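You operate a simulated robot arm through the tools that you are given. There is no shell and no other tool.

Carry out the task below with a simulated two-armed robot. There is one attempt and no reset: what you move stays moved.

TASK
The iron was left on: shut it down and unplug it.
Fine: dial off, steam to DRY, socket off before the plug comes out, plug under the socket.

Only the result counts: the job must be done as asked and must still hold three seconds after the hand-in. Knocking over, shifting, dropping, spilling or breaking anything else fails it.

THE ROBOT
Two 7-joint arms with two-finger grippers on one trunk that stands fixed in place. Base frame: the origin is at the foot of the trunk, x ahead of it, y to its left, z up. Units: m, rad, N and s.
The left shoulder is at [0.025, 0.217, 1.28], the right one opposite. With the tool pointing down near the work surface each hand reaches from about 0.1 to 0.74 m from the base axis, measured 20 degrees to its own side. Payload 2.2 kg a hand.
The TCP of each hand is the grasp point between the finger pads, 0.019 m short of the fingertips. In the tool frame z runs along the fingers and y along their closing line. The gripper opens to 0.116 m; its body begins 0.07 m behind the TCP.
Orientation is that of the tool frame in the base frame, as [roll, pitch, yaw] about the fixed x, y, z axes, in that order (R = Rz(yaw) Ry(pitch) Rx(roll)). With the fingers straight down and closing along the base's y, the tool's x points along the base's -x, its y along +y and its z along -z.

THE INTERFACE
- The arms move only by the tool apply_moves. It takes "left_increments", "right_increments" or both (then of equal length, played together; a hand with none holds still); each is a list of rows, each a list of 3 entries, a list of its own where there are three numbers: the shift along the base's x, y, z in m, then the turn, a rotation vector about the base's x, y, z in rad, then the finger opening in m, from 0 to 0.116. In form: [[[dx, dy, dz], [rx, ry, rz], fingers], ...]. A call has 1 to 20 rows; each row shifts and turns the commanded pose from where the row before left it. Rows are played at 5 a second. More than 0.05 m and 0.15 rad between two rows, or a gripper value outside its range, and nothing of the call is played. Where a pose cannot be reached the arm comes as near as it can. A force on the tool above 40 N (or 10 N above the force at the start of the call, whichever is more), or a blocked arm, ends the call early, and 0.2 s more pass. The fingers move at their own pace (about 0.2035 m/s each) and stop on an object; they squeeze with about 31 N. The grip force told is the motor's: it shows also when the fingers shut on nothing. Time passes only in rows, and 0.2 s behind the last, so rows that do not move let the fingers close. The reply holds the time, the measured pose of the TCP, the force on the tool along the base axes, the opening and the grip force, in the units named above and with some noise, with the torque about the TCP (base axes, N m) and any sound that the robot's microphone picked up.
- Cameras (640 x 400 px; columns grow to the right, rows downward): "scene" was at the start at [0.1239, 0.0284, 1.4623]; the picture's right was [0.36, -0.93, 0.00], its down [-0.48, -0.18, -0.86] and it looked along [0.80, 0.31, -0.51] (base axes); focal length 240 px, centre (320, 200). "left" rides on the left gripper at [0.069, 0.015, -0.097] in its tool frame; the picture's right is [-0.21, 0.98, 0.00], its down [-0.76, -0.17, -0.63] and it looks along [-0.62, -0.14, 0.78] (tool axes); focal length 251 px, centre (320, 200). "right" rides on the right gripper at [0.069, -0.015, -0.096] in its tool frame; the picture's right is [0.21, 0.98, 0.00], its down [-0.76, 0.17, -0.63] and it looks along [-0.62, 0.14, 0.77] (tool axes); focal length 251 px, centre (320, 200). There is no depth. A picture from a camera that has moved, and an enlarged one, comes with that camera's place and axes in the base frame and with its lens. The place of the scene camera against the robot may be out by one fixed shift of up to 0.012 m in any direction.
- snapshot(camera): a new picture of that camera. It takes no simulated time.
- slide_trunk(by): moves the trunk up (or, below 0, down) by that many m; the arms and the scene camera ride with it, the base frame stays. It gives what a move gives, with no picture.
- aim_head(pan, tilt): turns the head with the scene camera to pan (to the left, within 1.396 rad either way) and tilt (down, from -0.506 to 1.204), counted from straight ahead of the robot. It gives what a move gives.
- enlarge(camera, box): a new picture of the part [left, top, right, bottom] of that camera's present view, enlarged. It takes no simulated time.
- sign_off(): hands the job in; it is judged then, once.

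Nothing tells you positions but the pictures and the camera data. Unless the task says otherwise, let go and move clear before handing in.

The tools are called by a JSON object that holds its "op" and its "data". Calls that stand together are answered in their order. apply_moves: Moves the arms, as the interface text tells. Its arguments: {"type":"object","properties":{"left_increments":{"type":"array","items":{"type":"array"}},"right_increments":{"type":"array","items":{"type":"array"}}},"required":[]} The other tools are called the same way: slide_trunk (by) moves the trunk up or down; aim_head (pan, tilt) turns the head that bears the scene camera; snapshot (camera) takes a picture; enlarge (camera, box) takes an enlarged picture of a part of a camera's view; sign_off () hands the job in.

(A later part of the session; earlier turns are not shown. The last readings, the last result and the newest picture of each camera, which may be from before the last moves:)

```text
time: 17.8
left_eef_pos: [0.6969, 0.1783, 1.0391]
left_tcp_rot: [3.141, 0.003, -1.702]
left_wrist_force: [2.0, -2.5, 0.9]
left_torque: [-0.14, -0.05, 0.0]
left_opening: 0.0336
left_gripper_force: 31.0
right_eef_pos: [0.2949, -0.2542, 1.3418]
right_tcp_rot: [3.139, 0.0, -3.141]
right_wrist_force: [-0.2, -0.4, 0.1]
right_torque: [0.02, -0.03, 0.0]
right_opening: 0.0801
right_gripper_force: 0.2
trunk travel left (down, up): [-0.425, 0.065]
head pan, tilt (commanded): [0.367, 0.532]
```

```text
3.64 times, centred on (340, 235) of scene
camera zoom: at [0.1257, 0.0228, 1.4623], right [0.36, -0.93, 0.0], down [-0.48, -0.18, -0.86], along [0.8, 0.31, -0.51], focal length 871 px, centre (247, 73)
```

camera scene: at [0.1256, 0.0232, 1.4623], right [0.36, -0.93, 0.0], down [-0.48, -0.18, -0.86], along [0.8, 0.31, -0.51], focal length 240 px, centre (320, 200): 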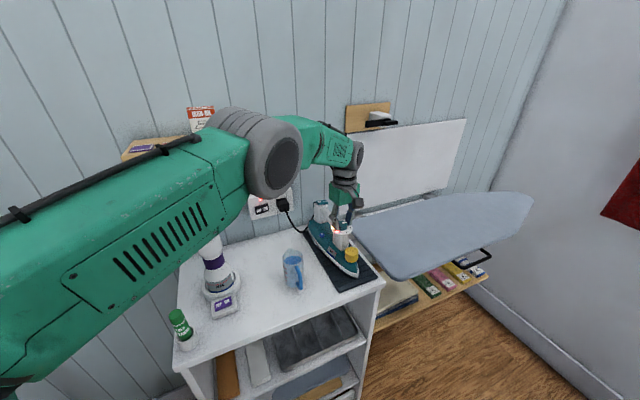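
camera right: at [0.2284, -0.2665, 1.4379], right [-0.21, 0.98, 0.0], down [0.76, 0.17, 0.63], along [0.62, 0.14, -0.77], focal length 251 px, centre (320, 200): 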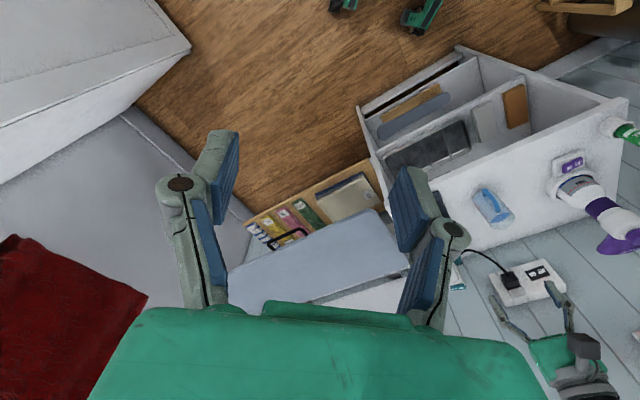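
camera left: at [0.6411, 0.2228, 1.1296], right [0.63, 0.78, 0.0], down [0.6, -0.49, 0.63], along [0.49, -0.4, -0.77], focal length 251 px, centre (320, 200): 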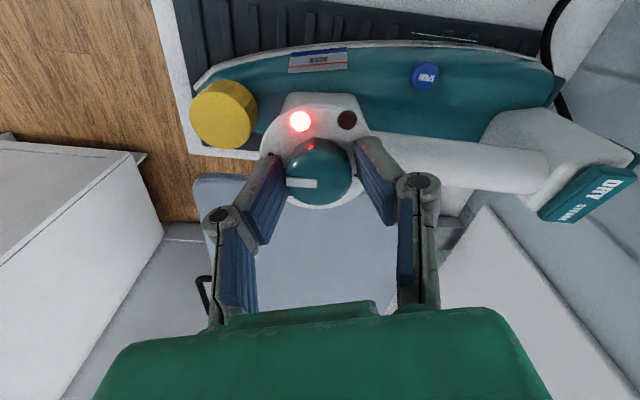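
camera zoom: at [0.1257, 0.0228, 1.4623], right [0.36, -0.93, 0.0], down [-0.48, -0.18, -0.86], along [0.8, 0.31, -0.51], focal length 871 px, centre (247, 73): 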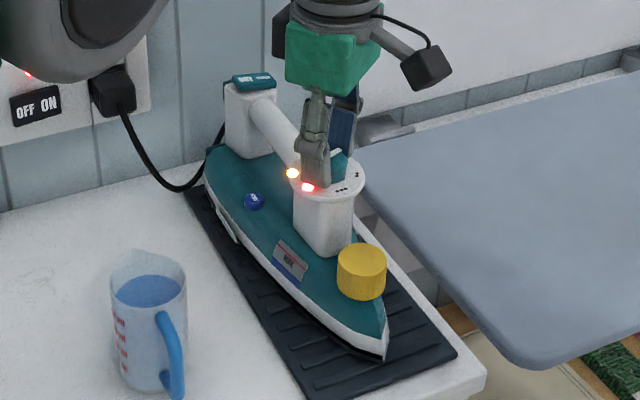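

Turned about 109°; OFF is now about 71° further on. I release, lift 1 cm, wind the wrist back, and re-centre for the second grip.

{"op": "apply_moves", "data": {"left_increments": [[[0, 0, 0], [0, 0, 0], 0.05], [[0, 0, 0.01], [0, 0, 0], 0.05], [[0, 0, 0], [0, 0, -0.13], 0.05], [[0, 0, 0], [0, 0, -0.13], 0.05], [[0, 0, 0], [0, 0, -0.13], 0.05], [[0, 0, 0], [0, 0, -0.13], 0.05], [[0, 0, 0], [0, 0, -0.13], 0.05], [[0, 0, 0], [0, 0, -0.13], 0.05], [[0, 0, 0], [0, 0, -0.13], 0.05], [[0, 0, 0], [0, 0, -0.13], 0.05], [[0, 0, 0], [0, 0, -0.13], 0.05], [[0, 0, 0], [0, 0, -0.13], 0.05], [[0, 0, 0], [0, 0, 0], 0.05]]}}

{"op": "enlarge", "data": {"camera": "left", "box": [240, 90, 400, 220]}}

```text
time: 20.6
left_eef_pos: [0.696, 0.1773, 1.0483]
left_tcp_rot: [3.14, 0.001, -3.006]
left_wrist_force: [0.6, 0.3, 0.1]
left_torque: [0.01, 0.03, -0.01]
left_opening: 0.05
left_gripper_force: 0.0
right_eef_pos: [0.2957, -0.253, 1.3408]
right_tcp_rot: [3.141, 0.003, -3.141]
right_wrist_force: [-0.4, 0.5, -0.4]
right_torque: [0.01, 0.0, 0.01]
right_opening: 0.0801
right_gripper_force: 0.0
trunk travel left (down, up): [-0.425, 0.065]
head pan, tilt (commanded): [0.367, 0.532]
```

```text
3.08 times, centred on (320, 155) of left
camera zoom: at [0.6252, 0.1831, 1.1454], right [0.08, 1.0, 0.0], down [0.77, -0.06, 0.63], along [0.63, -0.05, -0.77], focal length 774 px, centre (320, 338)
```

zoom: 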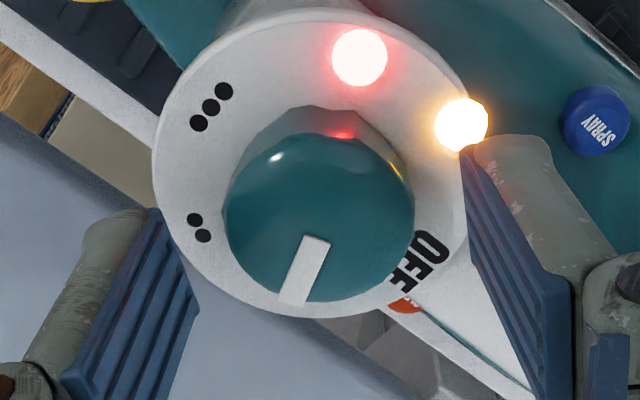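

The pointer is now just before the single dot, with OFF about 70° further. I lower, re-grip and turn about 1.1 rad, then check.

{"op": "apply_moves", "data": {"left_increments": [[[0, 0, -0.01], [0, 0, 0], 0.05], [[0, 0, 0], [0, 0, 0], 0.04], [[0, 0, 0], [0, 0, 0], 0.036], [[0, 0, 0], [0, 0, 0], 0.033], [[0, 0, 0], [0, 0, 0], 0.03], [[0, 0, 0], [0, 0, 0], 0.03], [[0, 0, 0], [0, 0, 0.1], 0.03], [[0, 0, 0], [0, 0, 0.1], 0.03], [[0, 0, 0], [0, 0, 0.1], 0.03], [[0, 0, 0], [0, 0, 0.1], 0.03], [[0, 0, 0], [0, 0, 0.1], 0.03], [[0, 0, 0], [0, 0, 0.1], 0.03], [[0, 0, 0], [0, 0, 0.1], 0.03], [[0, 0, 0], [0, 0, 0.1], 0.03], [[0, 0, 0], [0, 0, 0.1], 0.03], [[0, 0, 0], [0, 0, 0.1], 0.03]]}}

{"op": "enlarge", "data": {"camera": "left", "box": [240, 100, 400, 230]}}

```text
time: 24.0
left_eef_pos: [0.6965, 0.1772, 1.0392]
left_tcp_rot: [3.14, 0.004, -2.002]
left_wrist_force: [3.5, -3.5, 1.5]
left_torque: [-0.23, -0.02, -0.02]
left_opening: 0.0338
left_gripper_force: 31.1
right_eef_pos: [0.296, -0.2533, 1.3412]
right_tcp_rot: [3.139, 0.003, -3.141]
right_wrist_force: [-0.1, -0.5, 0.4]
right_torque: [0.01, -0.01, -0.02]
right_opening: 0.08
right_gripper_force: 0.1
trunk travel left (down, up): [-0.425, 0.065]
head pan, tilt (commanded): [0.367, 0.532]
```

```text
3.08 times, centred on (320, 165) of left
camera zoom: at [0.6533, 0.1201, 1.1353], right [-0.8, 0.6, 0.0], down [0.47, 0.62, 0.64], along [0.38, 0.51, -0.77], focal length 774 px, centre (320, 308)
```

zoom: 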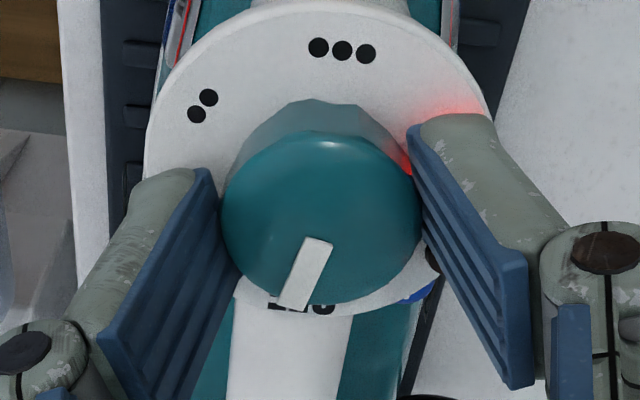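

Nearly there: the pointer is about 0.15-0.25 rad short of OFF. I relieve the slight side force and finish in small steps.

{"op": "apply_moves", "data": {"left_increments": [[[0.0004, -0.0004, 0], [0, 0, 0.05], 0.03], [[0, 0, 0], [0, 0, 0.05], 0.03], [[0, 0, 0], [0, 0, 0.05], 0.03]]}}

{"op": "enlarge", "data": {"camera": "left", "box": [240, 100, 400, 230]}}

{"op": "enlarge", "data": {"camera": "scene", "box": [326, 205, 358, 235]}}

```text
time: 24.8
left_eef_pos: [0.6963, 0.1763, 1.0385]
left_tcp_rot: [3.14, 0.003, -1.855]
left_wrist_force: [1.1, -3.7, 3.9]
left_torque: [-0.08, 0.02, 0.01]
left_opening: 0.034
left_gripper_force: 31.6
right_eef_pos: [0.2952, -0.2549, 1.3409]
right_tcp_rot: [3.14, 0.003, 3.141]
right_wrist_force: [0.9, -0.1, 0.1]
right_torque: [0.0, 0.02, 0.0]
right_opening: 0.08
right_gripper_force: 0.1
trunk travel left (down, up): [-0.425, 0.065]
head pan, tilt (commanded): [0.367, 0.532]
```

```text
3.08 times, centred on (320, 165) of left
camera zoom: at [0.6624, 0.1143, 1.1353], right [-0.88, 0.48, 0.0], down [0.37, 0.68, 0.64], along [0.3, 0.56, -0.77], focal length 774 px, centre (320, 308)
```

zoom: 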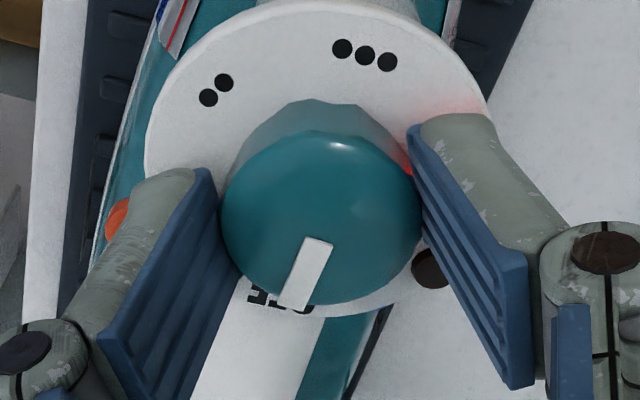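

```text
13.33 times, centred on (342, 220) of scene
camera zoom: at [0.1249, 0.0221, 1.4624], right [0.36, -0.93, 0.0], down [-0.48, -0.18, -0.86], along [0.8, 0.31, -0.51], focal length 3194 px, centre (27, -67)
```

zoom: 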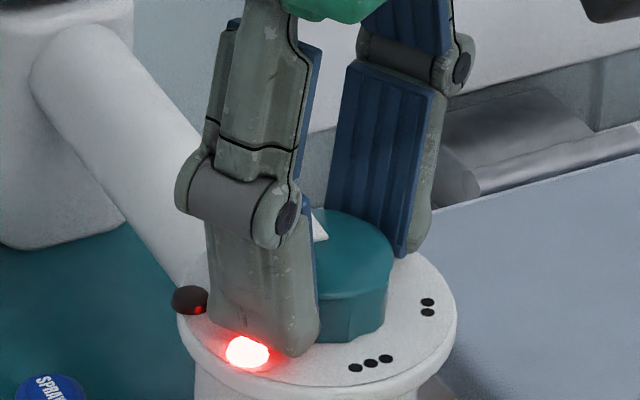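

The pointer now lies on the OFF text. I release, lift, and look from above to check alignment accurately.

{"op": "apply_moves", "data": {"left_increments": [[[0, 0, 0], [0, 0, 0], 0.05], [[0, 0, 0.02], [0, 0, 0], 0.06], [[0, 0, 0.03], [0, 0, -0.15], 0.07], [[0, 0, 0.03], [0, 0, -0.15], 0.08], [[0, 0, 0.0], [0, 0, -0.15], 0.08], [[0, 0, 0], [0, 0, -0.06], 0.08], [[0, 0, 0], [0, 0, 0], 0.08]]}}

{"op": "enlarge", "data": {"camera": "left", "box": [240, 80, 400, 180]}}

{"op": "snapshot", "data": {"camera": "left"}}

```text
time: 26.4
left_eef_pos: [0.6958, 0.1772, 1.1188]
left_tcp_rot: [3.141, 0.004, -2.364]
left_wrist_force: [0.0, -0.3, 0.2]
left_torque: [0.01, 0.05, 0.01]
left_opening: 0.0802
left_gripper_force: 0.0
right_eef_pos: [0.295, -0.2523, 1.3408]
right_tcp_rot: [3.138, 0.002, -3.141]
right_wrist_force: [-0.2, -0.6, 0.7]
right_torque: [0.03, 0.0, 0.02]
right_opening: 0.08
right_gripper_force: 0.0
trunk travel left (down, up): [-0.425, 0.065]
head pan, tilt (commanded): [0.367, 0.532]
```

```text
4.00 times, centred on (320, 130) of left
camera zoom: at [0.6362, 0.1392, 1.2158], right [-0.53, 0.85, 0.0], down [0.66, 0.41, 0.63], along [0.54, 0.34, -0.77], focal length 1006 px, centre (320, 480)
```

zoom: 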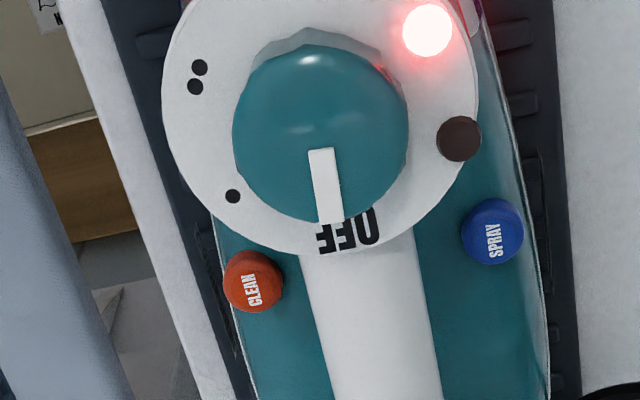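

```text
taken
camera left: at [0.6362, 0.1392, 1.2158], right [-0.53, 0.85, 0.0], down [0.66, 0.41, 0.63], along [0.54, 0.34, -0.77], focal length 251 px, centre (320, 200)
```

left: 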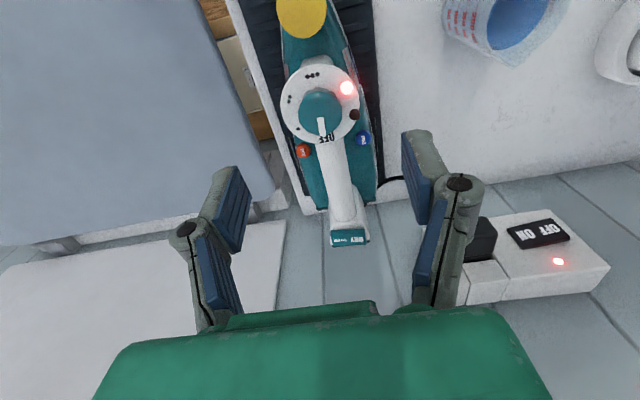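

The pointer is about 6° short of the OFF centre (matching my count of 3.05 rad out of 3.14). I re-grip and turn the last bit, watching for a stop.

{"op": "apply_moves", "data": {"left_increments": [[[0, 0, -0.03], [0, 0, 0], 0.07], [[0, 0, -0.03], [0, 0, 0], 0.06], [[0, 0, -0.02], [0, 0, 0], 0.05], [[0, 0, 0], [0, 0, 0], 0.04], [[0, 0, 0], [0, 0, 0], 0.036], [[0, 0, 0], [0, 0, 0], 0.033], [[0, 0, 0], [0, 0, 0], 0.03], [[0, 0, 0], [0, 0, 0], 0.03], [[0, 0, 0], [0, 0, 0.05], 0.03], [[0, 0, 0], [0, 0, 0.04], 0.03], [[0, 0, 0], [0, 0, 0], 0.03]]}}

{"op": "enlarge", "data": {"camera": "left", "box": [240, 100, 400, 230]}}

```text
time: 28.8
left_eef_pos: [0.697, 0.177, 1.0406]
left_tcp_rot: [3.141, 0.004, -2.274]
left_wrist_force: [1.0, -0.8, 3.0]
left_torque: [0.21, -0.2, -0.24]
left_opening: 0.0341
left_gripper_force: 31.3
right_eef_pos: [0.296, -0.2531, 1.3412]
right_tcp_rot: [3.14, 0.0, -3.142]
right_wrist_force: [0.5, 0.1, 0.1]
right_torque: [0.03, 0.02, 0.01]
right_opening: 0.0799
right_gripper_force: 0.1
trunk travel left (down, up): [-0.425, 0.065]
head pan, tilt (commanded): [0.367, 0.532]
```

```text
3.08 times, centred on (320, 165) of left
camera zoom: at [0.6399, 0.1341, 1.1358], right [-0.61, 0.79, 0.0], down [0.61, 0.47, 0.63], along [0.5, 0.39, -0.77], focal length 774 px, centre (320, 308)
```

zoom: 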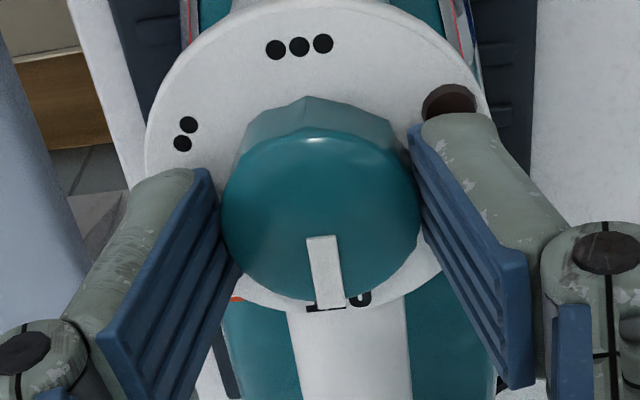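

The red lamp has gone dark and I now feel a stop (0.24 N m), so the dial is at OFF. I release, lift and verify.

{"op": "apply_moves", "data": {"left_increments": [[[0, 0, 0], [0, 0, -0.02], 0.03], [[0, 0, 0], [0, 0, 0], 0.05], [[0, 0, 0.02], [0, 0, 0], 0.06], [[0, 0, 0.03], [0, 0, -0.05], 0.07], [[0, 0, 0.03], [0, 0, 0], 0.08], [[0, 0, 0], [0, 0, 0], 0.08]]}}

{"op": "enlarge", "data": {"camera": "left", "box": [240, 80, 400, 180]}}

{"op": "enlarge", "data": {"camera": "left", "box": [290, 180, 410, 260]}}

{"op": "snapshot", "data": {"camera": "scene"}}

```text
time: 30.2
left_eef_pos: [0.6962, 0.1768, 1.1189]
left_tcp_rot: [3.139, 0.002, -2.344]
left_wrist_force: [0.1, -0.7, -0.1]
left_torque: [-0.01, 0.01, 0.0]
left_opening: 0.0801
left_gripper_force: 0.1
right_eef_pos: [0.2956, -0.253, 1.3417]
right_tcp_rot: [3.14, 0.002, 3.141]
right_wrist_force: [-0.1, 0.4, -1.1]
right_torque: [-0.01, 0.02, 0.03]
right_opening: 0.0797
right_gripper_force: 0.2
trunk travel left (down, up): [-0.425, 0.065]
head pan, tilt (commanded): [0.367, 0.532]
```

```text
4.00 times, centred on (320, 130) of left
camera zoom: at [0.6367, 0.1379, 1.2153], right [-0.55, 0.84, 0.0], down [0.65, 0.42, 0.63], along [0.53, 0.35, -0.77], focal length 1006 px, centre (320, 480)
```

zoom: 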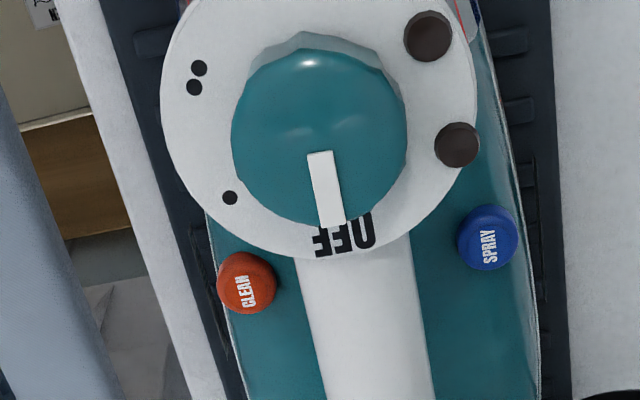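

```text
5.00 times, centred on (350, 220) of left
camera zoom: at [0.6367, 0.1379, 1.2153], right [-0.55, 0.84, 0.0], down [0.65, 0.42, 0.63], along [0.53, 0.35, -0.77], focal length 1257 px, centre (170, 100)
```

zoom: 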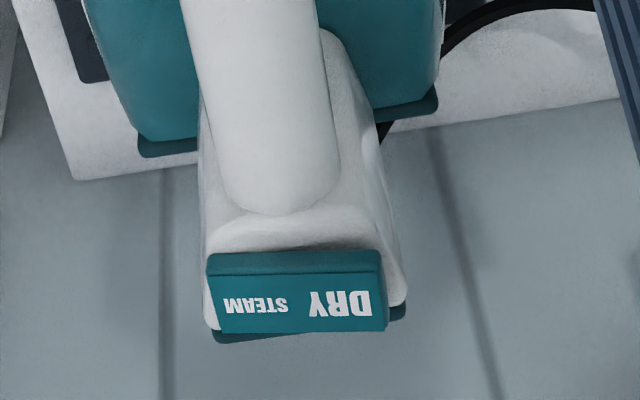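

```text
taken
camera scene: at [0.1253, 0.0239, 1.4623], right [0.36, -0.93, 0.0], down [-0.48, -0.18, -0.86], along [0.8, 0.31, -0.51], focal length 240 px, centre (320, 200)
```

scene: 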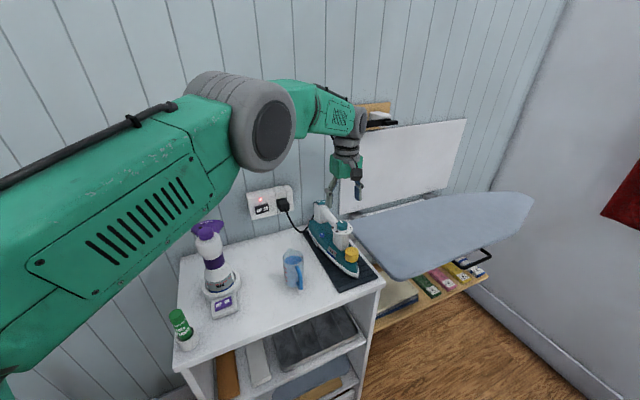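

The lamp is dark and the pointer lies on OFF, perhaps 2-3° short of its middle. I do one more gentle nudge to make sure it's against the stop.

{"op": "apply_moves", "data": {"left_increments": [[[0, 0, -0.03], [0, 0, 0], 0.07], [[0, 0, -0.03], [0, 0, 0], 0.06], [[0, 0, -0.02], [0, 0, 0], 0.05], [[0, 0, 0], [0, 0, 0], 0.04], [[0, 0, 0], [0, 0, 0], 0.036], [[0, 0, 0], [0, 0, 0], 0.033], [[0, 0, 0], [0, 0, 0], 0.03], [[0, 0, 0], [0, 0, 0], 0.03]]}}

{"op": "apply_moves", "data": {"left_increments": [[[0, 0, 0], [0, 0, 0.02], 0.03], [[0, 0, 0], [0, 0, 0.015], 0.03]]}}

```text
time: 32.0
left_eef_pos: [0.6955, 0.1755, 1.0388]
left_tcp_rot: [3.14, 0.003, -2.345]
left_wrist_force: [4.1, -3.0, 0.2]
left_torque: [-0.02, -0.26, 0.02]
left_opening: 0.0339
left_gripper_force: 30.9
right_eef_pos: [0.2948, -0.2541, 1.3411]
right_tcp_rot: [3.142, 0.002, -3.141]
right_wrist_force: [0.3, -0.5, -0.5]
right_torque: [0.0, -0.02, 0.0]
right_opening: 0.0801
right_gripper_force: 0.2
trunk travel left (down, up): [-0.425, 0.065]
head pan, tilt (commanded): [0.367, 0.532]
```

```text
time: 32.6
left_eef_pos: [0.6953, 0.1765, 1.039]
left_tcp_rot: [3.139, 0.001, -2.309]
left_wrist_force: [0.7, -1.7, 1.6]
left_torque: [0.07, -0.11, -0.4]
left_opening: 0.034
left_gripper_force: 31.1
right_eef_pos: [0.2948, -0.252, 1.3405]
right_tcp_rot: [3.141, 0.0, -3.141]
right_wrist_force: [0.1, 0.2, 0.4]
right_torque: [-0.02, 0.0, -0.03]
right_opening: 0.0799
right_gripper_force: 0.3
trunk travel left (down, up): [-0.425, 0.065]
head pan, tilt (commanded): [0.367, 0.532]
```

The torque climbs to 0.4 N m at once, so this is the end stop: the dial is fully OFF. I back off the twist, release, rise, and head toward the steam rocker for a closer look.

{"op": "apply_moves", "data": {"left_increments": [[[0, 0, 0], [0, 0, -0.03], 0.03], [[0, 0, 0], [0, 0, 0], 0.05], [[0, 0, 0.02], [0, 0, 0], 0.06], [[0, 0, 0.03], [0, 0, 0], 0.07], [[0, 0, 0.03], [0, 0, 0], 0.07], [[0, 0, 0.02], [0, 0, 0], 0.05]]}}

{"op": "enlarge", "data": {"camera": "left", "box": [240, 80, 400, 180]}}

{"op": "enlarge", "data": {"camera": "left", "box": [290, 160, 410, 240]}}

{"op": "enlarge", "data": {"camera": "scene", "box": [300, 185, 350, 235]}}

```text
time: 34.0
left_eef_pos: [0.6961, 0.1775, 1.139]
left_tcp_rot: [3.139, 0.0, -2.339]
left_wrist_force: [-0.3, -0.2, -0.1]
left_torque: [0.02, -0.03, -0.02]
left_opening: 0.0501
left_gripper_force: 0.2
right_eef_pos: [0.2943, -0.2539, 1.341]
right_tcp_rot: [3.139, 0.002, -3.141]
right_wrist_force: [0.8, -0.3, 0.2]
right_torque: [-0.01, 0.01, 0.01]
right_opening: 0.0801
right_gripper_force: 0.1
trunk travel left (down, up): [-0.425, 0.065]
head pan, tilt (commanded): [0.367, 0.532]
```

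```text
4.00 times, centred on (320, 130) of left
camera zoom: at [0.6368, 0.1376, 1.2362], right [-0.55, 0.83, 0.0], down [0.64, 0.43, 0.63], along [0.53, 0.35, -0.77], focal length 1006 px, centre (320, 480)
```

zoom: 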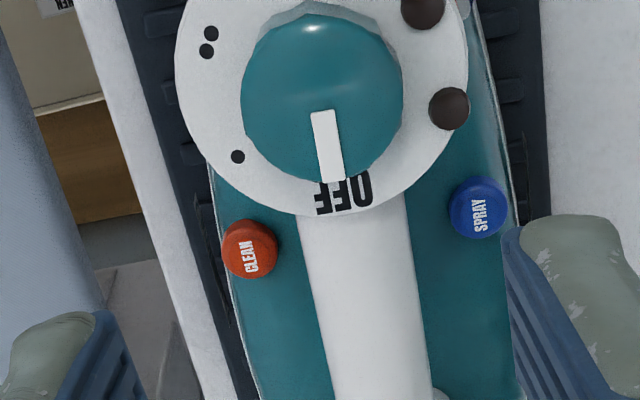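

```text
5.00 times, centred on (350, 200) of left
camera zoom: at [0.6368, 0.1376, 1.2362], right [-0.55, 0.83, 0.0], down [0.64, 0.43, 0.63], along [0.53, 0.35, -0.77], focal length 1257 px, centre (170, 200)
```

zoom: 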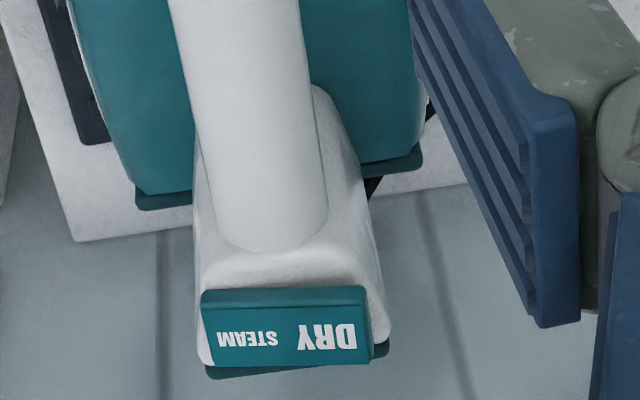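

```text
8.00 times, centred on (325, 210) of scene
camera zoom: at [0.1246, 0.0239, 1.4624], right [0.36, -0.93, 0.0], down [-0.48, -0.18, -0.86], along [0.8, 0.31, -0.51], focal length 1916 px, centre (280, 120)
```

zoom: 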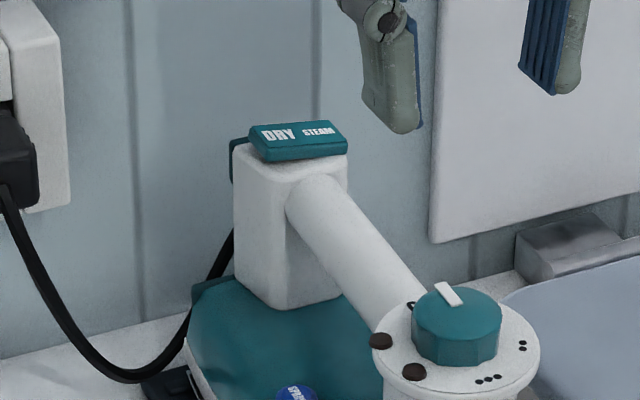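

The dial is done: pointer on OFF, lamps dark. The rocker's STEAM end is pressed and its DRY end (toward the socket) is raised, at about (0.790, 0.293, 1.022); I move closed fingertips above the DRY end with the hand tilted outward.

{"op": "apply_moves", "data": {"left_increments": [[[0, 0, 0], [0, 0, -0.055], 0.02], [[0.0186, 0.0229, -0.008], [0.083, -0.0894, 0], 0.0], [[0.0186, 0.0229, -0.008], [0.083, -0.0894, 0], 0.0], [[0.0186, 0.0229, -0.008], [0.083, -0.0894, 0], 0.0], [[0.0186, 0.0229, -0.008], [0.083, -0.0894, 0], 0.0], [[0.0186, 0.0229, -0.008], [0.083, -0.0894, 0], 0.0], [[0, 0, 0], [0, 0, 0], 0.0]]}}

{"op": "snapshot", "data": {"camera": "left"}}

{"op": "enlarge", "data": {"camera": "scene", "box": [280, 165, 380, 245]}}

```text
time: 35.6
left_eef_pos: [0.7884, 0.292, 1.0989]
left_tcp_rot: [3.14, 0.614, -2.395]
left_wrist_force: [0.3, 0.1, 0.3]
left_torque: [0.01, 0.01, -0.02]
left_opening: 0.0002
left_gripper_force: 28.2
right_eef_pos: [0.2947, -0.253, 1.3418]
right_tcp_rot: [3.139, 0.0, -3.14]
right_wrist_force: [0.4, 0.3, 0.0]
right_torque: [-0.01, -0.02, 0.04]
right_opening: 0.0798
right_gripper_force: 0.0
trunk travel left (down, up): [-0.425, 0.065]
head pan, tilt (commanded): [0.367, 0.532]
```

```text
taken
camera left: at [0.6975, 0.226, 1.1382], right [-0.54, 0.83, 0.13], down [0.3, 0.05, 0.95], along [0.79, 0.55, -0.28], focal length 251 px, centre (320, 200)
```

left: 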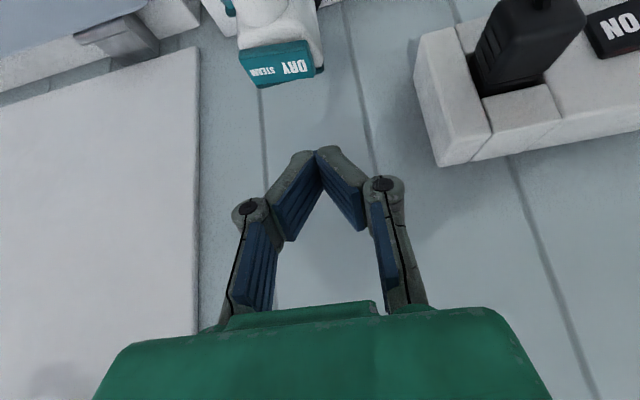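

```text
5.00 times, centred on (330, 205) of scene
camera zoom: at [0.1249, 0.0244, 1.4624], right [0.36, -0.93, 0.0], down [-0.48, -0.18, -0.86], along [0.8, 0.31, -0.51], focal length 1198 px, centre (270, 175)
```

zoom: 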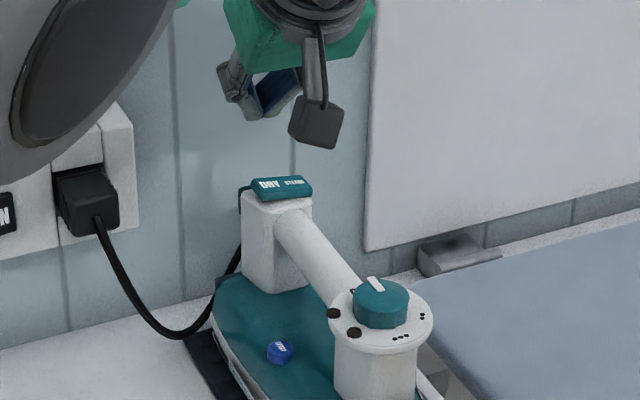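

The hand is well placed: the DRY end lies directly under the closed fingertips, about 5.5 cm below. I go down most of the way, then press in millimetre steps with force checks.

{"op": "apply_moves", "data": {"left_increments": [[[0, 0, -0.02], [0, 0, 0], 0.0], [[0, 0, -0.015], [0, 0, 0], 0.0], [[0, 0, -0.012], [0, 0, 0], 0.0]]}}

{"op": "enlarge", "data": {"camera": "scene", "box": [300, 180, 364, 230]}}

{"op": "snapshot", "data": {"camera": "left"}}

```text
time: 36.4
left_eef_pos: [0.7907, 0.2912, 1.0516]
left_tcp_rot: [3.141, 0.612, -2.394]
left_wrist_force: [0.5, -0.4, 0.2]
left_torque: [0.01, 0.02, 0.0]
left_opening: 0.0
left_gripper_force: 28.6
right_eef_pos: [0.2949, -0.2534, 1.3398]
right_tcp_rot: [3.139, 0.001, -3.141]
right_wrist_force: [-0.3, 0.4, -0.2]
right_torque: [0.01, 0.01, 0.02]
right_opening: 0.0801
right_gripper_force: 0.1
trunk travel left (down, up): [-0.425, 0.065]
head pan, tilt (commanded): [0.367, 0.532]
```

```text
8.00 times, centred on (332, 205) of scene
camera zoom: at [0.1254, 0.0242, 1.4623], right [0.36, -0.93, 0.0], down [-0.48, -0.18, -0.86], along [0.8, 0.31, -0.51], focal length 1916 px, centre (224, 160)
```

zoom: 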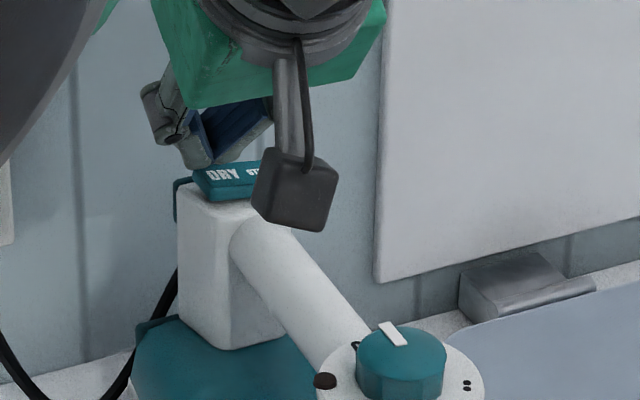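

```text
taken
camera left: at [0.6979, 0.2262, 1.0911], right [-0.54, 0.84, 0.13], down [0.3, 0.05, 0.95], along [0.79, 0.55, -0.28], focal length 251 px, centre (320, 200)
```

left: 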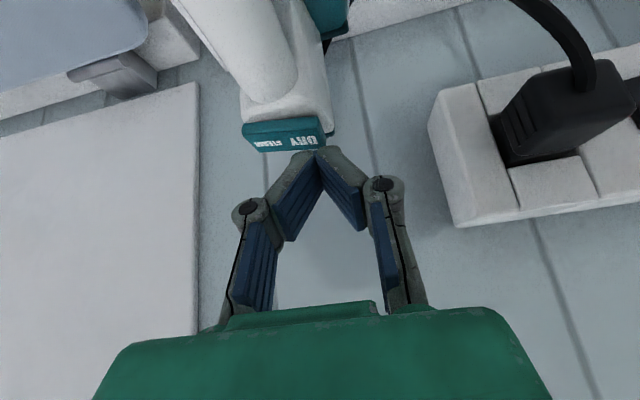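

The fingertips are right above the DRY end. I shift back 3 mm toward the rocker's middle line and press down in small steps.

{"op": "apply_moves", "data": {"left_increments": [[[-0.0022, -0.002, -0.002], [0, 0, 0], 0.0], [[0, 0, -0.002], [0, 0, 0], 0.0], [[0, 0, -0.002], [0, 0, 0], 0.0], [[0, 0, -0.002], [0, 0, 0], 0.0]]}}

{"op": "enlarge", "data": {"camera": "left", "box": [220, 80, 380, 200]}}

```text
time: 37.4
left_eef_pos: [0.7866, 0.2896, 1.0432]
left_tcp_rot: [3.139, 0.613, -2.394]
left_wrist_force: [-4.1, 0.9, 4.3]
left_torque: [0.02, 0.04, -0.01]
left_opening: 0.0003
left_gripper_force: 28.7
right_eef_pos: [0.2945, -0.253, 1.3408]
right_tcp_rot: [3.137, 0.003, 3.14]
right_wrist_force: [0.5, -0.3, 0.1]
right_torque: [0.02, -0.03, -0.01]
right_opening: 0.0801
right_gripper_force: 0.0
trunk travel left (down, up): [-0.425, 0.065]
head pan, tilt (commanded): [0.367, 0.532]
heard: click
```

```text
3.33 times, centred on (300, 140) of left
camera zoom: at [0.6943, 0.2247, 1.083], right [-0.54, 0.83, 0.13], down [0.3, 0.05, 0.95], along [0.79, 0.55, -0.28], focal length 838 px, centre (387, 400)
```

zoom: 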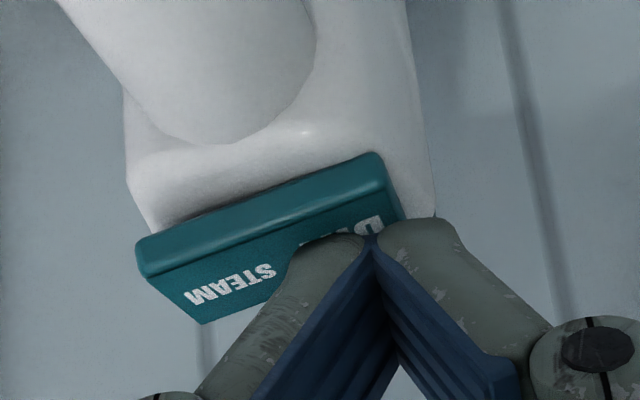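

A click: the rocker has flipped, with the DRY end down and STEAM raised. I lift off straight up and verify.

{"op": "apply_moves", "data": {"left_increments": [[[-0.001, 0, 0.004], [0, 0, 0], 0.0], [[-0.001, 0, 0.01], [0, 0, 0], 0.0], [[0, 0, 0.02], [0, 0, 0], 0.0], [[0, 0, 0.02], [0, 0, 0], 0.0]]}}

{"op": "snapshot", "data": {"camera": "left"}}

{"op": "enlarge", "data": {"camera": "scene", "box": [300, 185, 350, 235]}}

```text
time: 38.4
left_eef_pos: [0.7849, 0.2903, 1.0983]
left_tcp_rot: [3.137, 0.616, -2.396]
left_wrist_force: [-0.6, -0.5, 0.8]
left_torque: [-0.03, -0.02, -0.03]
left_opening: 0.0002
left_gripper_force: 28.0
right_eef_pos: [0.2948, -0.2527, 1.3404]
right_tcp_rot: [3.139, 0.001, 3.141]
right_wrist_force: [-0.9, -0.1, -0.1]
right_torque: [0.04, -0.01, 0.02]
right_opening: 0.0799
right_gripper_force: 0.0
trunk travel left (down, up): [-0.425, 0.065]
head pan, tilt (commanded): [0.367, 0.532]
```

```text
taken
camera left: at [0.6923, 0.2243, 1.1379], right [-0.54, 0.84, 0.13], down [0.3, 0.05, 0.95], along [0.79, 0.55, -0.28], focal length 251 px, centre (320, 200)
```

left: 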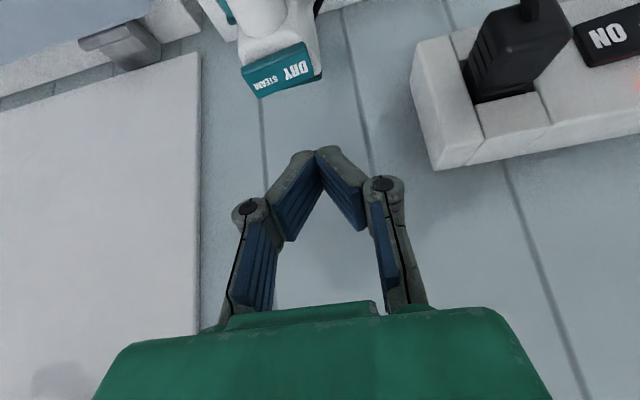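

```text
8.00 times, centred on (325, 210) of scene
camera zoom: at [0.1247, 0.0238, 1.4624], right [0.36, -0.93, 0.0], down [-0.48, -0.18, -0.86], along [0.8, 0.31, -0.51], focal length 1916 px, centre (280, 120)
```

zoom: 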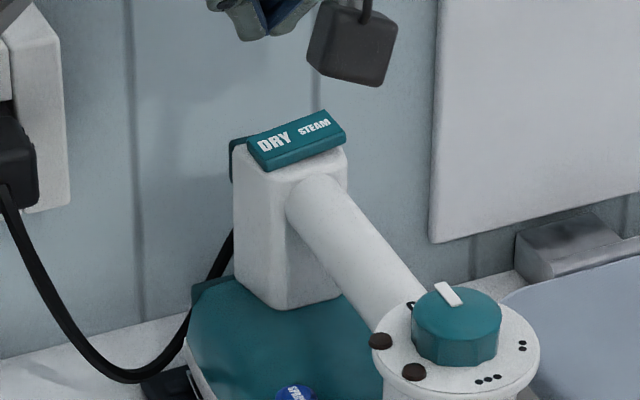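

The steam rocker is now at DRY. Next is the socket switch: I back off from the wall first, then move left along it to stand about 6 cm in front of the OFF half.

{"op": "apply_moves", "data": {"left_increments": [[[-0.0244, -0.0227, 0.007], [0, 0, 0], 0.0], [[-0.0244, -0.0227, 0.007], [0, 0, 0], 0.0], [[-0.0244, -0.0227, 0.007], [0, 0, 0], 0.0], [[-0.0198, 0.0364, -0.005], [0.0354, -0.0381, 0], 0.0], [[-0.0198, 0.0364, -0.01], [0.0354, -0.0381, 0], 0.0], [[-0.0198, 0.0364, -0.015], [0.0354, -0.0381, 0], 0.0], [[-0.0198, 0.0364, -0.015], [0.0354, -0.0381, 0], 0.0], [[-0.0198, 0.0364, -0.015], [0.0354, -0.0381, 0], 0.0], [[0, 0, 0], [0, 0, 0], 0.0]]}}

{"op": "snapshot", "data": {"camera": "left"}}

{"op": "snapshot", "data": {"camera": "scene"}}

```text
time: 40.4
left_eef_pos: [0.6119, 0.4085, 1.0569]
left_tcp_rot: [-3.141, 0.868, -2.393]
left_wrist_force: [0.4, -0.3, -0.3]
left_torque: [-0.04, -0.01, -0.02]
left_opening: 0.0
left_gripper_force: 28.6
right_eef_pos: [0.2955, -0.246, 1.3415]
right_tcp_rot: [-3.137, 0.001, 3.141]
right_wrist_force: [-0.6, 0.0, 0.1]
right_torque: [-0.01, -0.02, 0.0]
right_opening: 0.0799
right_gripper_force: 0.0
trunk travel left (down, up): [-0.425, 0.065]
head pan, tilt (commanded): [0.367, 0.532]
```

```text
taken
camera left: at [0.5155, 0.3396, 1.067], right [-0.56, 0.81, 0.16], down [0.12, -0.12, 0.99], along [0.82, 0.58, -0.03], focal length 251 px, centre (320, 200)
```

left: 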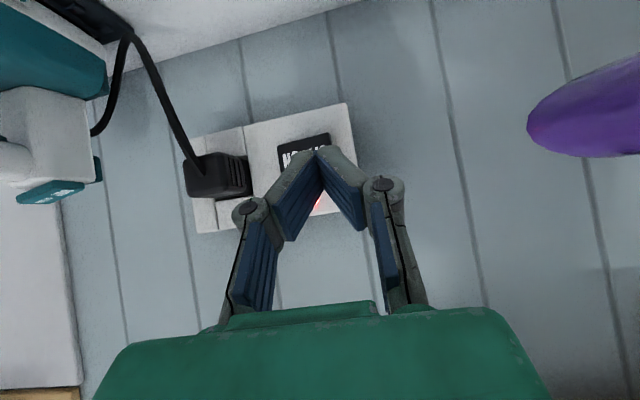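

```text
taken
camera scene: at [0.1244, 0.0324, 1.4622], right [0.36, -0.93, 0.0], down [-0.48, -0.19, -0.86], along [0.8, 0.31, -0.51], focal length 240 px, centre (320, 200)
```

scene: 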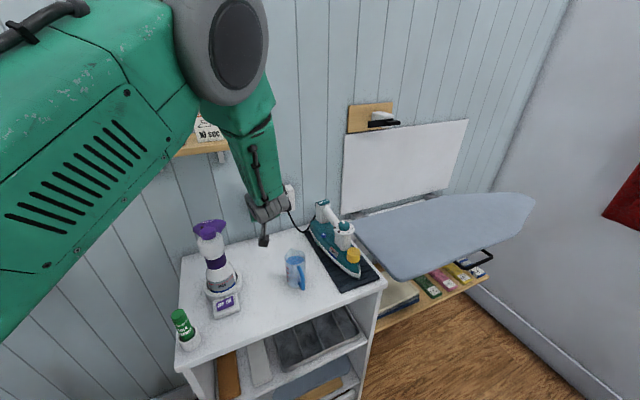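

I'm in front of the switch with clear air around; I enlarge to fix where the OFF half is relative to the fingertips.

{"op": "enlarge", "data": {"camera": "left", "box": [170, 80, 390, 250]}}

{"op": "enlarge", "data": {"camera": "left", "box": [270, 110, 370, 220]}}

{"op": "enlarge", "data": {"camera": "right", "box": [440, 180, 640, 330]}}

```text
2.35 times, centred on (280, 165) of left
camera zoom: at [0.5155, 0.3396, 1.067], right [-0.56, 0.81, 0.16], down [0.12, -0.12, 0.99], along [0.82, 0.58, -0.03], focal length 592 px, centre (414, 282)
```

zoom: 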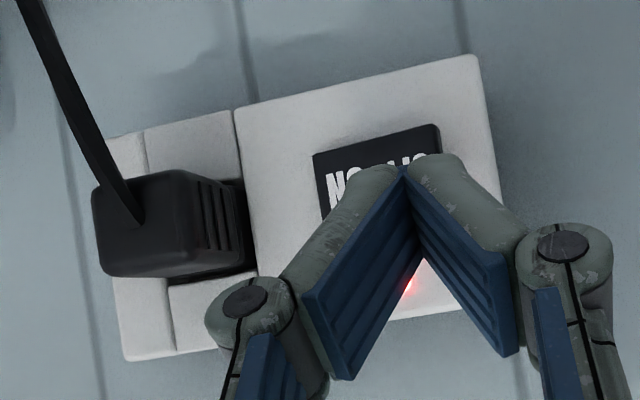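

```text
3.64 times, centred on (320, 165) of left
camera zoom: at [0.5155, 0.3396, 1.067], right [-0.56, 0.81, 0.16], down [0.12, -0.12, 0.99], along [0.82, 0.58, -0.03], focal length 914 px, centre (320, 327)
```

zoom: 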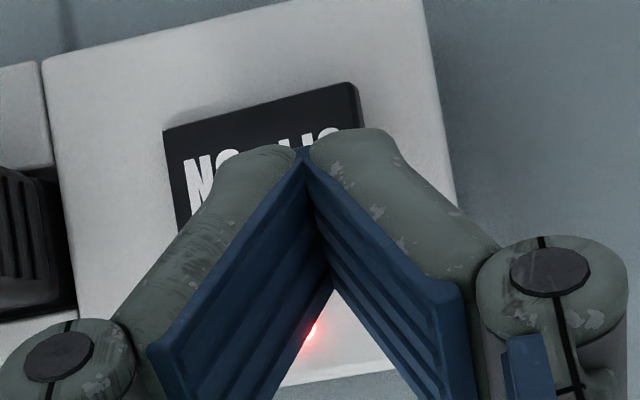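

```text
2.67 times, centred on (540, 255) of right
camera zoom: at [0.2267, -0.2611, 1.4392], right [-0.22, 0.98, 0.0], down [0.76, 0.17, 0.63], along [0.62, 0.13, -0.77], focal length 670 px, centre (-267, 53)
```

zoom: 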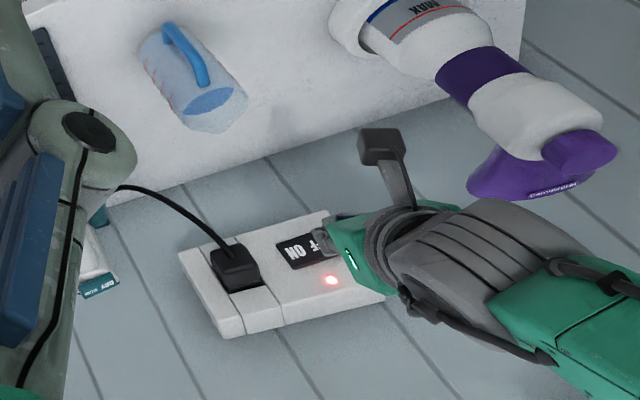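

The OFF half centre computes to about (0.671, 0.459, 1.021), in line with the fingertips. I lower 3 cm and move forward to just short of contact.

{"op": "apply_moves", "data": {"left_increments": [[[0.0014, -0.0015, -0.0145], [0, 0, 0], 0.0], [[0.0, 0.0, -0.0145], [0, 0, 0], 0.0], [[0.011, 0.0102, 0], [0, 0, 0], 0.0], [[0.011, 0.0102, 0], [0, 0, 0], 0.0], [[0.011, 0.0102, 0], [0, 0, 0], 0.0], [[0, 0, 0], [0, 0, 0], 0.0]]}}

{"op": "enlarge", "data": {"camera": "left", "box": [170, 60, 430, 250]}}

{"op": "enlarge", "data": {"camera": "right", "box": [480, 240, 600, 310]}}

```text
time: 41.8
left_eef_pos: [0.6468, 0.4306, 1.0311]
left_tcp_rot: [3.135, 0.875, -2.398]
left_wrist_force: [0.5, 0.1, -0.2]
left_torque: [0.03, 0.0, 0.03]
left_opening: 0.0
left_gripper_force: 28.6
right_eef_pos: [0.2952, -0.2554, 1.3411]
right_tcp_rot: [3.138, 0.003, -3.141]
right_wrist_force: [-0.5, 0.3, -0.4]
right_torque: [0.03, 0.03, 0.04]
right_opening: 0.0799
right_gripper_force: 0.0
trunk travel left (down, up): [-0.425, 0.065]
head pan, tilt (commanded): [0.367, 0.532]
```

```text
2.11 times, centred on (300, 155) of left
camera zoom: at [0.5498, 0.3614, 1.0404], right [-0.56, 0.81, 0.17], down [0.12, -0.12, 0.99], along [0.82, 0.57, -0.02], focal length 529 px, centre (362, 295)
```

zoom: 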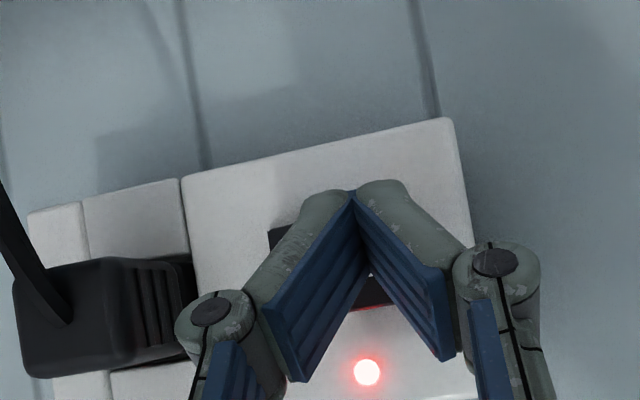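

```text
5.33 times, centred on (540, 275) of right
camera zoom: at [0.2265, -0.2715, 1.4374], right [-0.21, 0.98, 0.0], down [0.76, 0.16, 0.63], along [0.62, 0.14, -0.77], focal length 1341 px, centre (-853, -200)
```

zoom: 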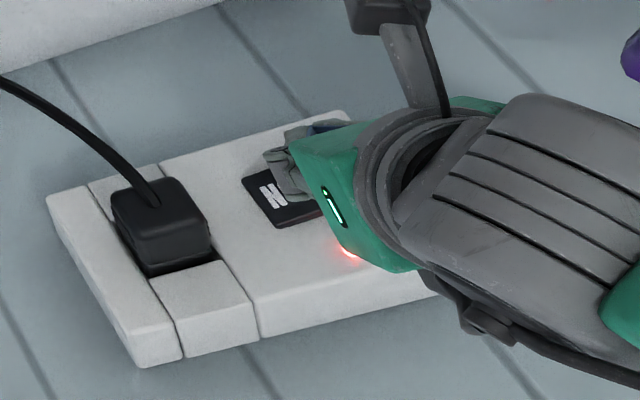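

The fingertips stand about 1 cm off the OFF half. I push in gently by millimetres and listen for the click.

{"op": "apply_moves", "data": {"left_increments": [[[0.0015, 0.0014, 0], [0, 0, 0], 0.0], [[0.0015, 0.0014, 0], [0, 0, 0], 0.0], [[0.0015, 0.0014, 0], [0, 0, 0], 0.0], [[0.0015, 0.0014, 0], [0, 0, 0], 0.0]]}}

```text
time: 42.8
left_eef_pos: [0.653, 0.4374, 1.0308]
left_tcp_rot: [3.137, 0.872, -2.396]
left_wrist_force: [0.6, 0.3, 0.4]
left_torque: [0.01, 0.0, 0.01]
left_opening: 0.0
left_gripper_force: 28.4
right_eef_pos: [0.2956, -0.2539, 1.3407]
right_tcp_rot: [3.141, 0.004, -3.141]
right_wrist_force: [0.2, -0.2, -0.4]
right_torque: [0.02, 0.02, -0.01]
right_opening: 0.0798
right_gripper_force: 0.0
trunk travel left (down, up): [-0.425, 0.065]
head pan, tilt (commanded): [0.367, 0.532]
```

{"op": "apply_moves", "data": {"left_increments": [[[0.0015, 0.0014, 0], [0, 0, 0], 0.0], [[0.0015, 0.0014, 0], [0, 0, 0], 0.0], [[0.0011, 0.001, 0], [0, 0, 0], 0.0]]}}

{"op": "enlarge", "data": {"camera": "right", "box": [480, 240, 600, 310]}}

{"op": "enlarge", "data": {"camera": "left", "box": [170, 60, 430, 250]}}

```text
time: 43.6
left_eef_pos: [0.6556, 0.4419, 1.0299]
left_tcp_rot: [3.138, 0.873, -2.394]
left_wrist_force: [-0.8, -0.7, 0.6]
left_torque: [0.01, 0.0, -0.02]
left_opening: 0.0
left_gripper_force: 28.4
right_eef_pos: [0.2954, -0.2525, 1.3418]
right_tcp_rot: [3.14, 0.002, -3.141]
right_wrist_force: [0.0, 0.1, -0.2]
right_torque: [0.01, -0.01, 0.0]
right_opening: 0.08
right_gripper_force: 0.1
trunk travel left (down, up): [-0.425, 0.065]
head pan, tilt (commanded): [0.367, 0.532]
heard: click
```

```text
5.33 times, centred on (540, 275) of right
camera zoom: at [0.2266, -0.268, 1.438], right [-0.21, 0.98, 0.0], down [0.76, 0.17, 0.63], along [0.62, 0.14, -0.77], focal length 1341 px, centre (-853, -200)
```

zoom: 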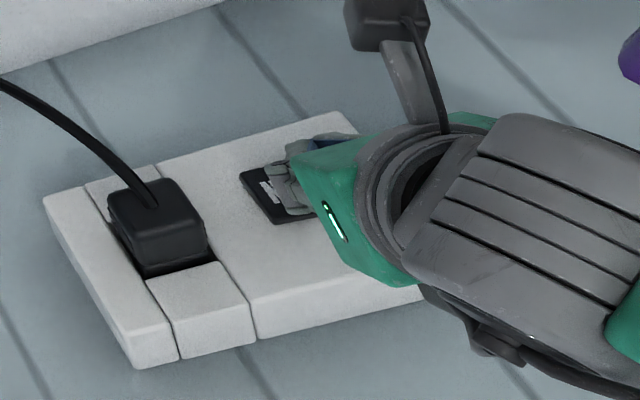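

```text
2.11 times, centred on (300, 155) of left
camera zoom: at [0.5594, 0.3728, 1.0394], right [-0.56, 0.81, 0.17], down [0.12, -0.12, 0.99], along [0.82, 0.57, -0.03], focal length 529 px, centre (362, 295)
```

zoom: 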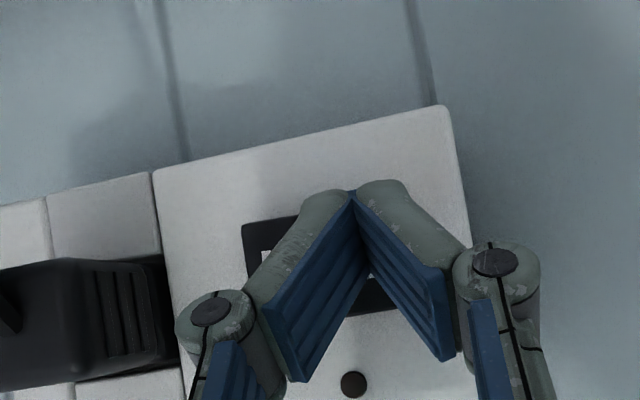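

A click and the socket lamp is dark: the socket is off. I back straight away from the wall to get a good look at switch and plug.

{"op": "apply_moves", "data": {"left_increments": [[[-0.011, -0.0102, 0], [0, 0, 0], 0.0], [[-0.0183, -0.017, 0.005], [0, 0, 0], 0.0], [[-0.022, -0.0204, 0.01], [0, 0, 0], 0.02], [[-0.0183, -0.017, 0.01], [0, 0, 0], 0.06], [[0.0136, -0.0147, 0], [0, 0, 0], 0.08], [[0.0136, -0.0147, 0], [0, 0, 0], 0.08], [[0.0136, -0.0147, 0], [0, 0, 0], 0.08], [[0, 0, 0], [0, 0, 0], 0.08]]}}

{"op": "snapshot", "data": {"camera": "left"}}

{"op": "enlarge", "data": {"camera": "left", "box": [220, 80, 420, 220]}}

{"op": "enlarge", "data": {"camera": "right", "box": [480, 240, 600, 310]}}

```text
time: 45.4
left_eef_pos: [0.6285, 0.3333, 1.0548]
left_tcp_rot: [3.138, 0.874, -2.395]
left_wrist_force: [-0.1, -0.1, 0.2]
left_torque: [-0.01, 0.02, -0.03]
left_opening: 0.0798
left_gripper_force: 0.0
right_eef_pos: [0.2955, -0.2518, 1.3419]
right_tcp_rot: [3.139, 0.001, -3.141]
right_wrist_force: [-1.0, -0.7, -0.3]
right_torque: [0.01, 0.01, 0.01]
right_opening: 0.0801
right_gripper_force: 0.0
trunk travel left (down, up): [-0.425, 0.065]
head pan, tilt (commanded): [0.367, 0.532]
```

```text
taken
camera left: at [0.5311, 0.2635, 1.0647], right [-0.56, 0.81, 0.17], down [0.12, -0.12, 0.99], along [0.82, 0.57, -0.02], focal length 251 px, centre (320, 200)
```

left: 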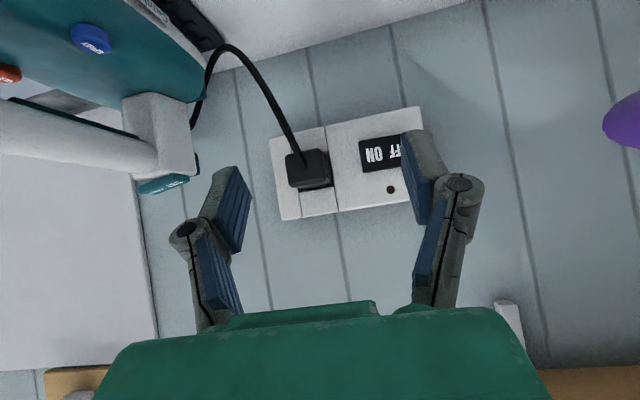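

```text
2.86 times, centred on (320, 150) of left
camera zoom: at [0.5311, 0.2635, 1.0647], right [-0.56, 0.81, 0.17], down [0.12, -0.12, 0.99], along [0.82, 0.57, -0.02], focal length 718 px, centre (320, 343)
```

zoom: 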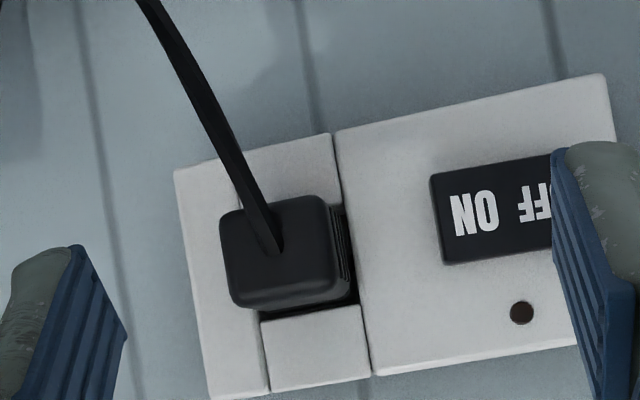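

```text
5.33 times, centred on (540, 275) of right
camera zoom: at [0.2268, -0.2686, 1.4379], right [-0.21, 0.98, 0.0], down [0.76, 0.17, 0.63], along [0.62, 0.14, -0.77], focal length 1341 px, centre (-853, -200)
```

zoom: 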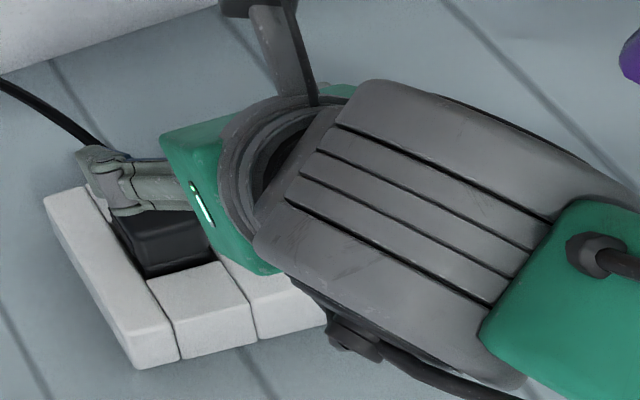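

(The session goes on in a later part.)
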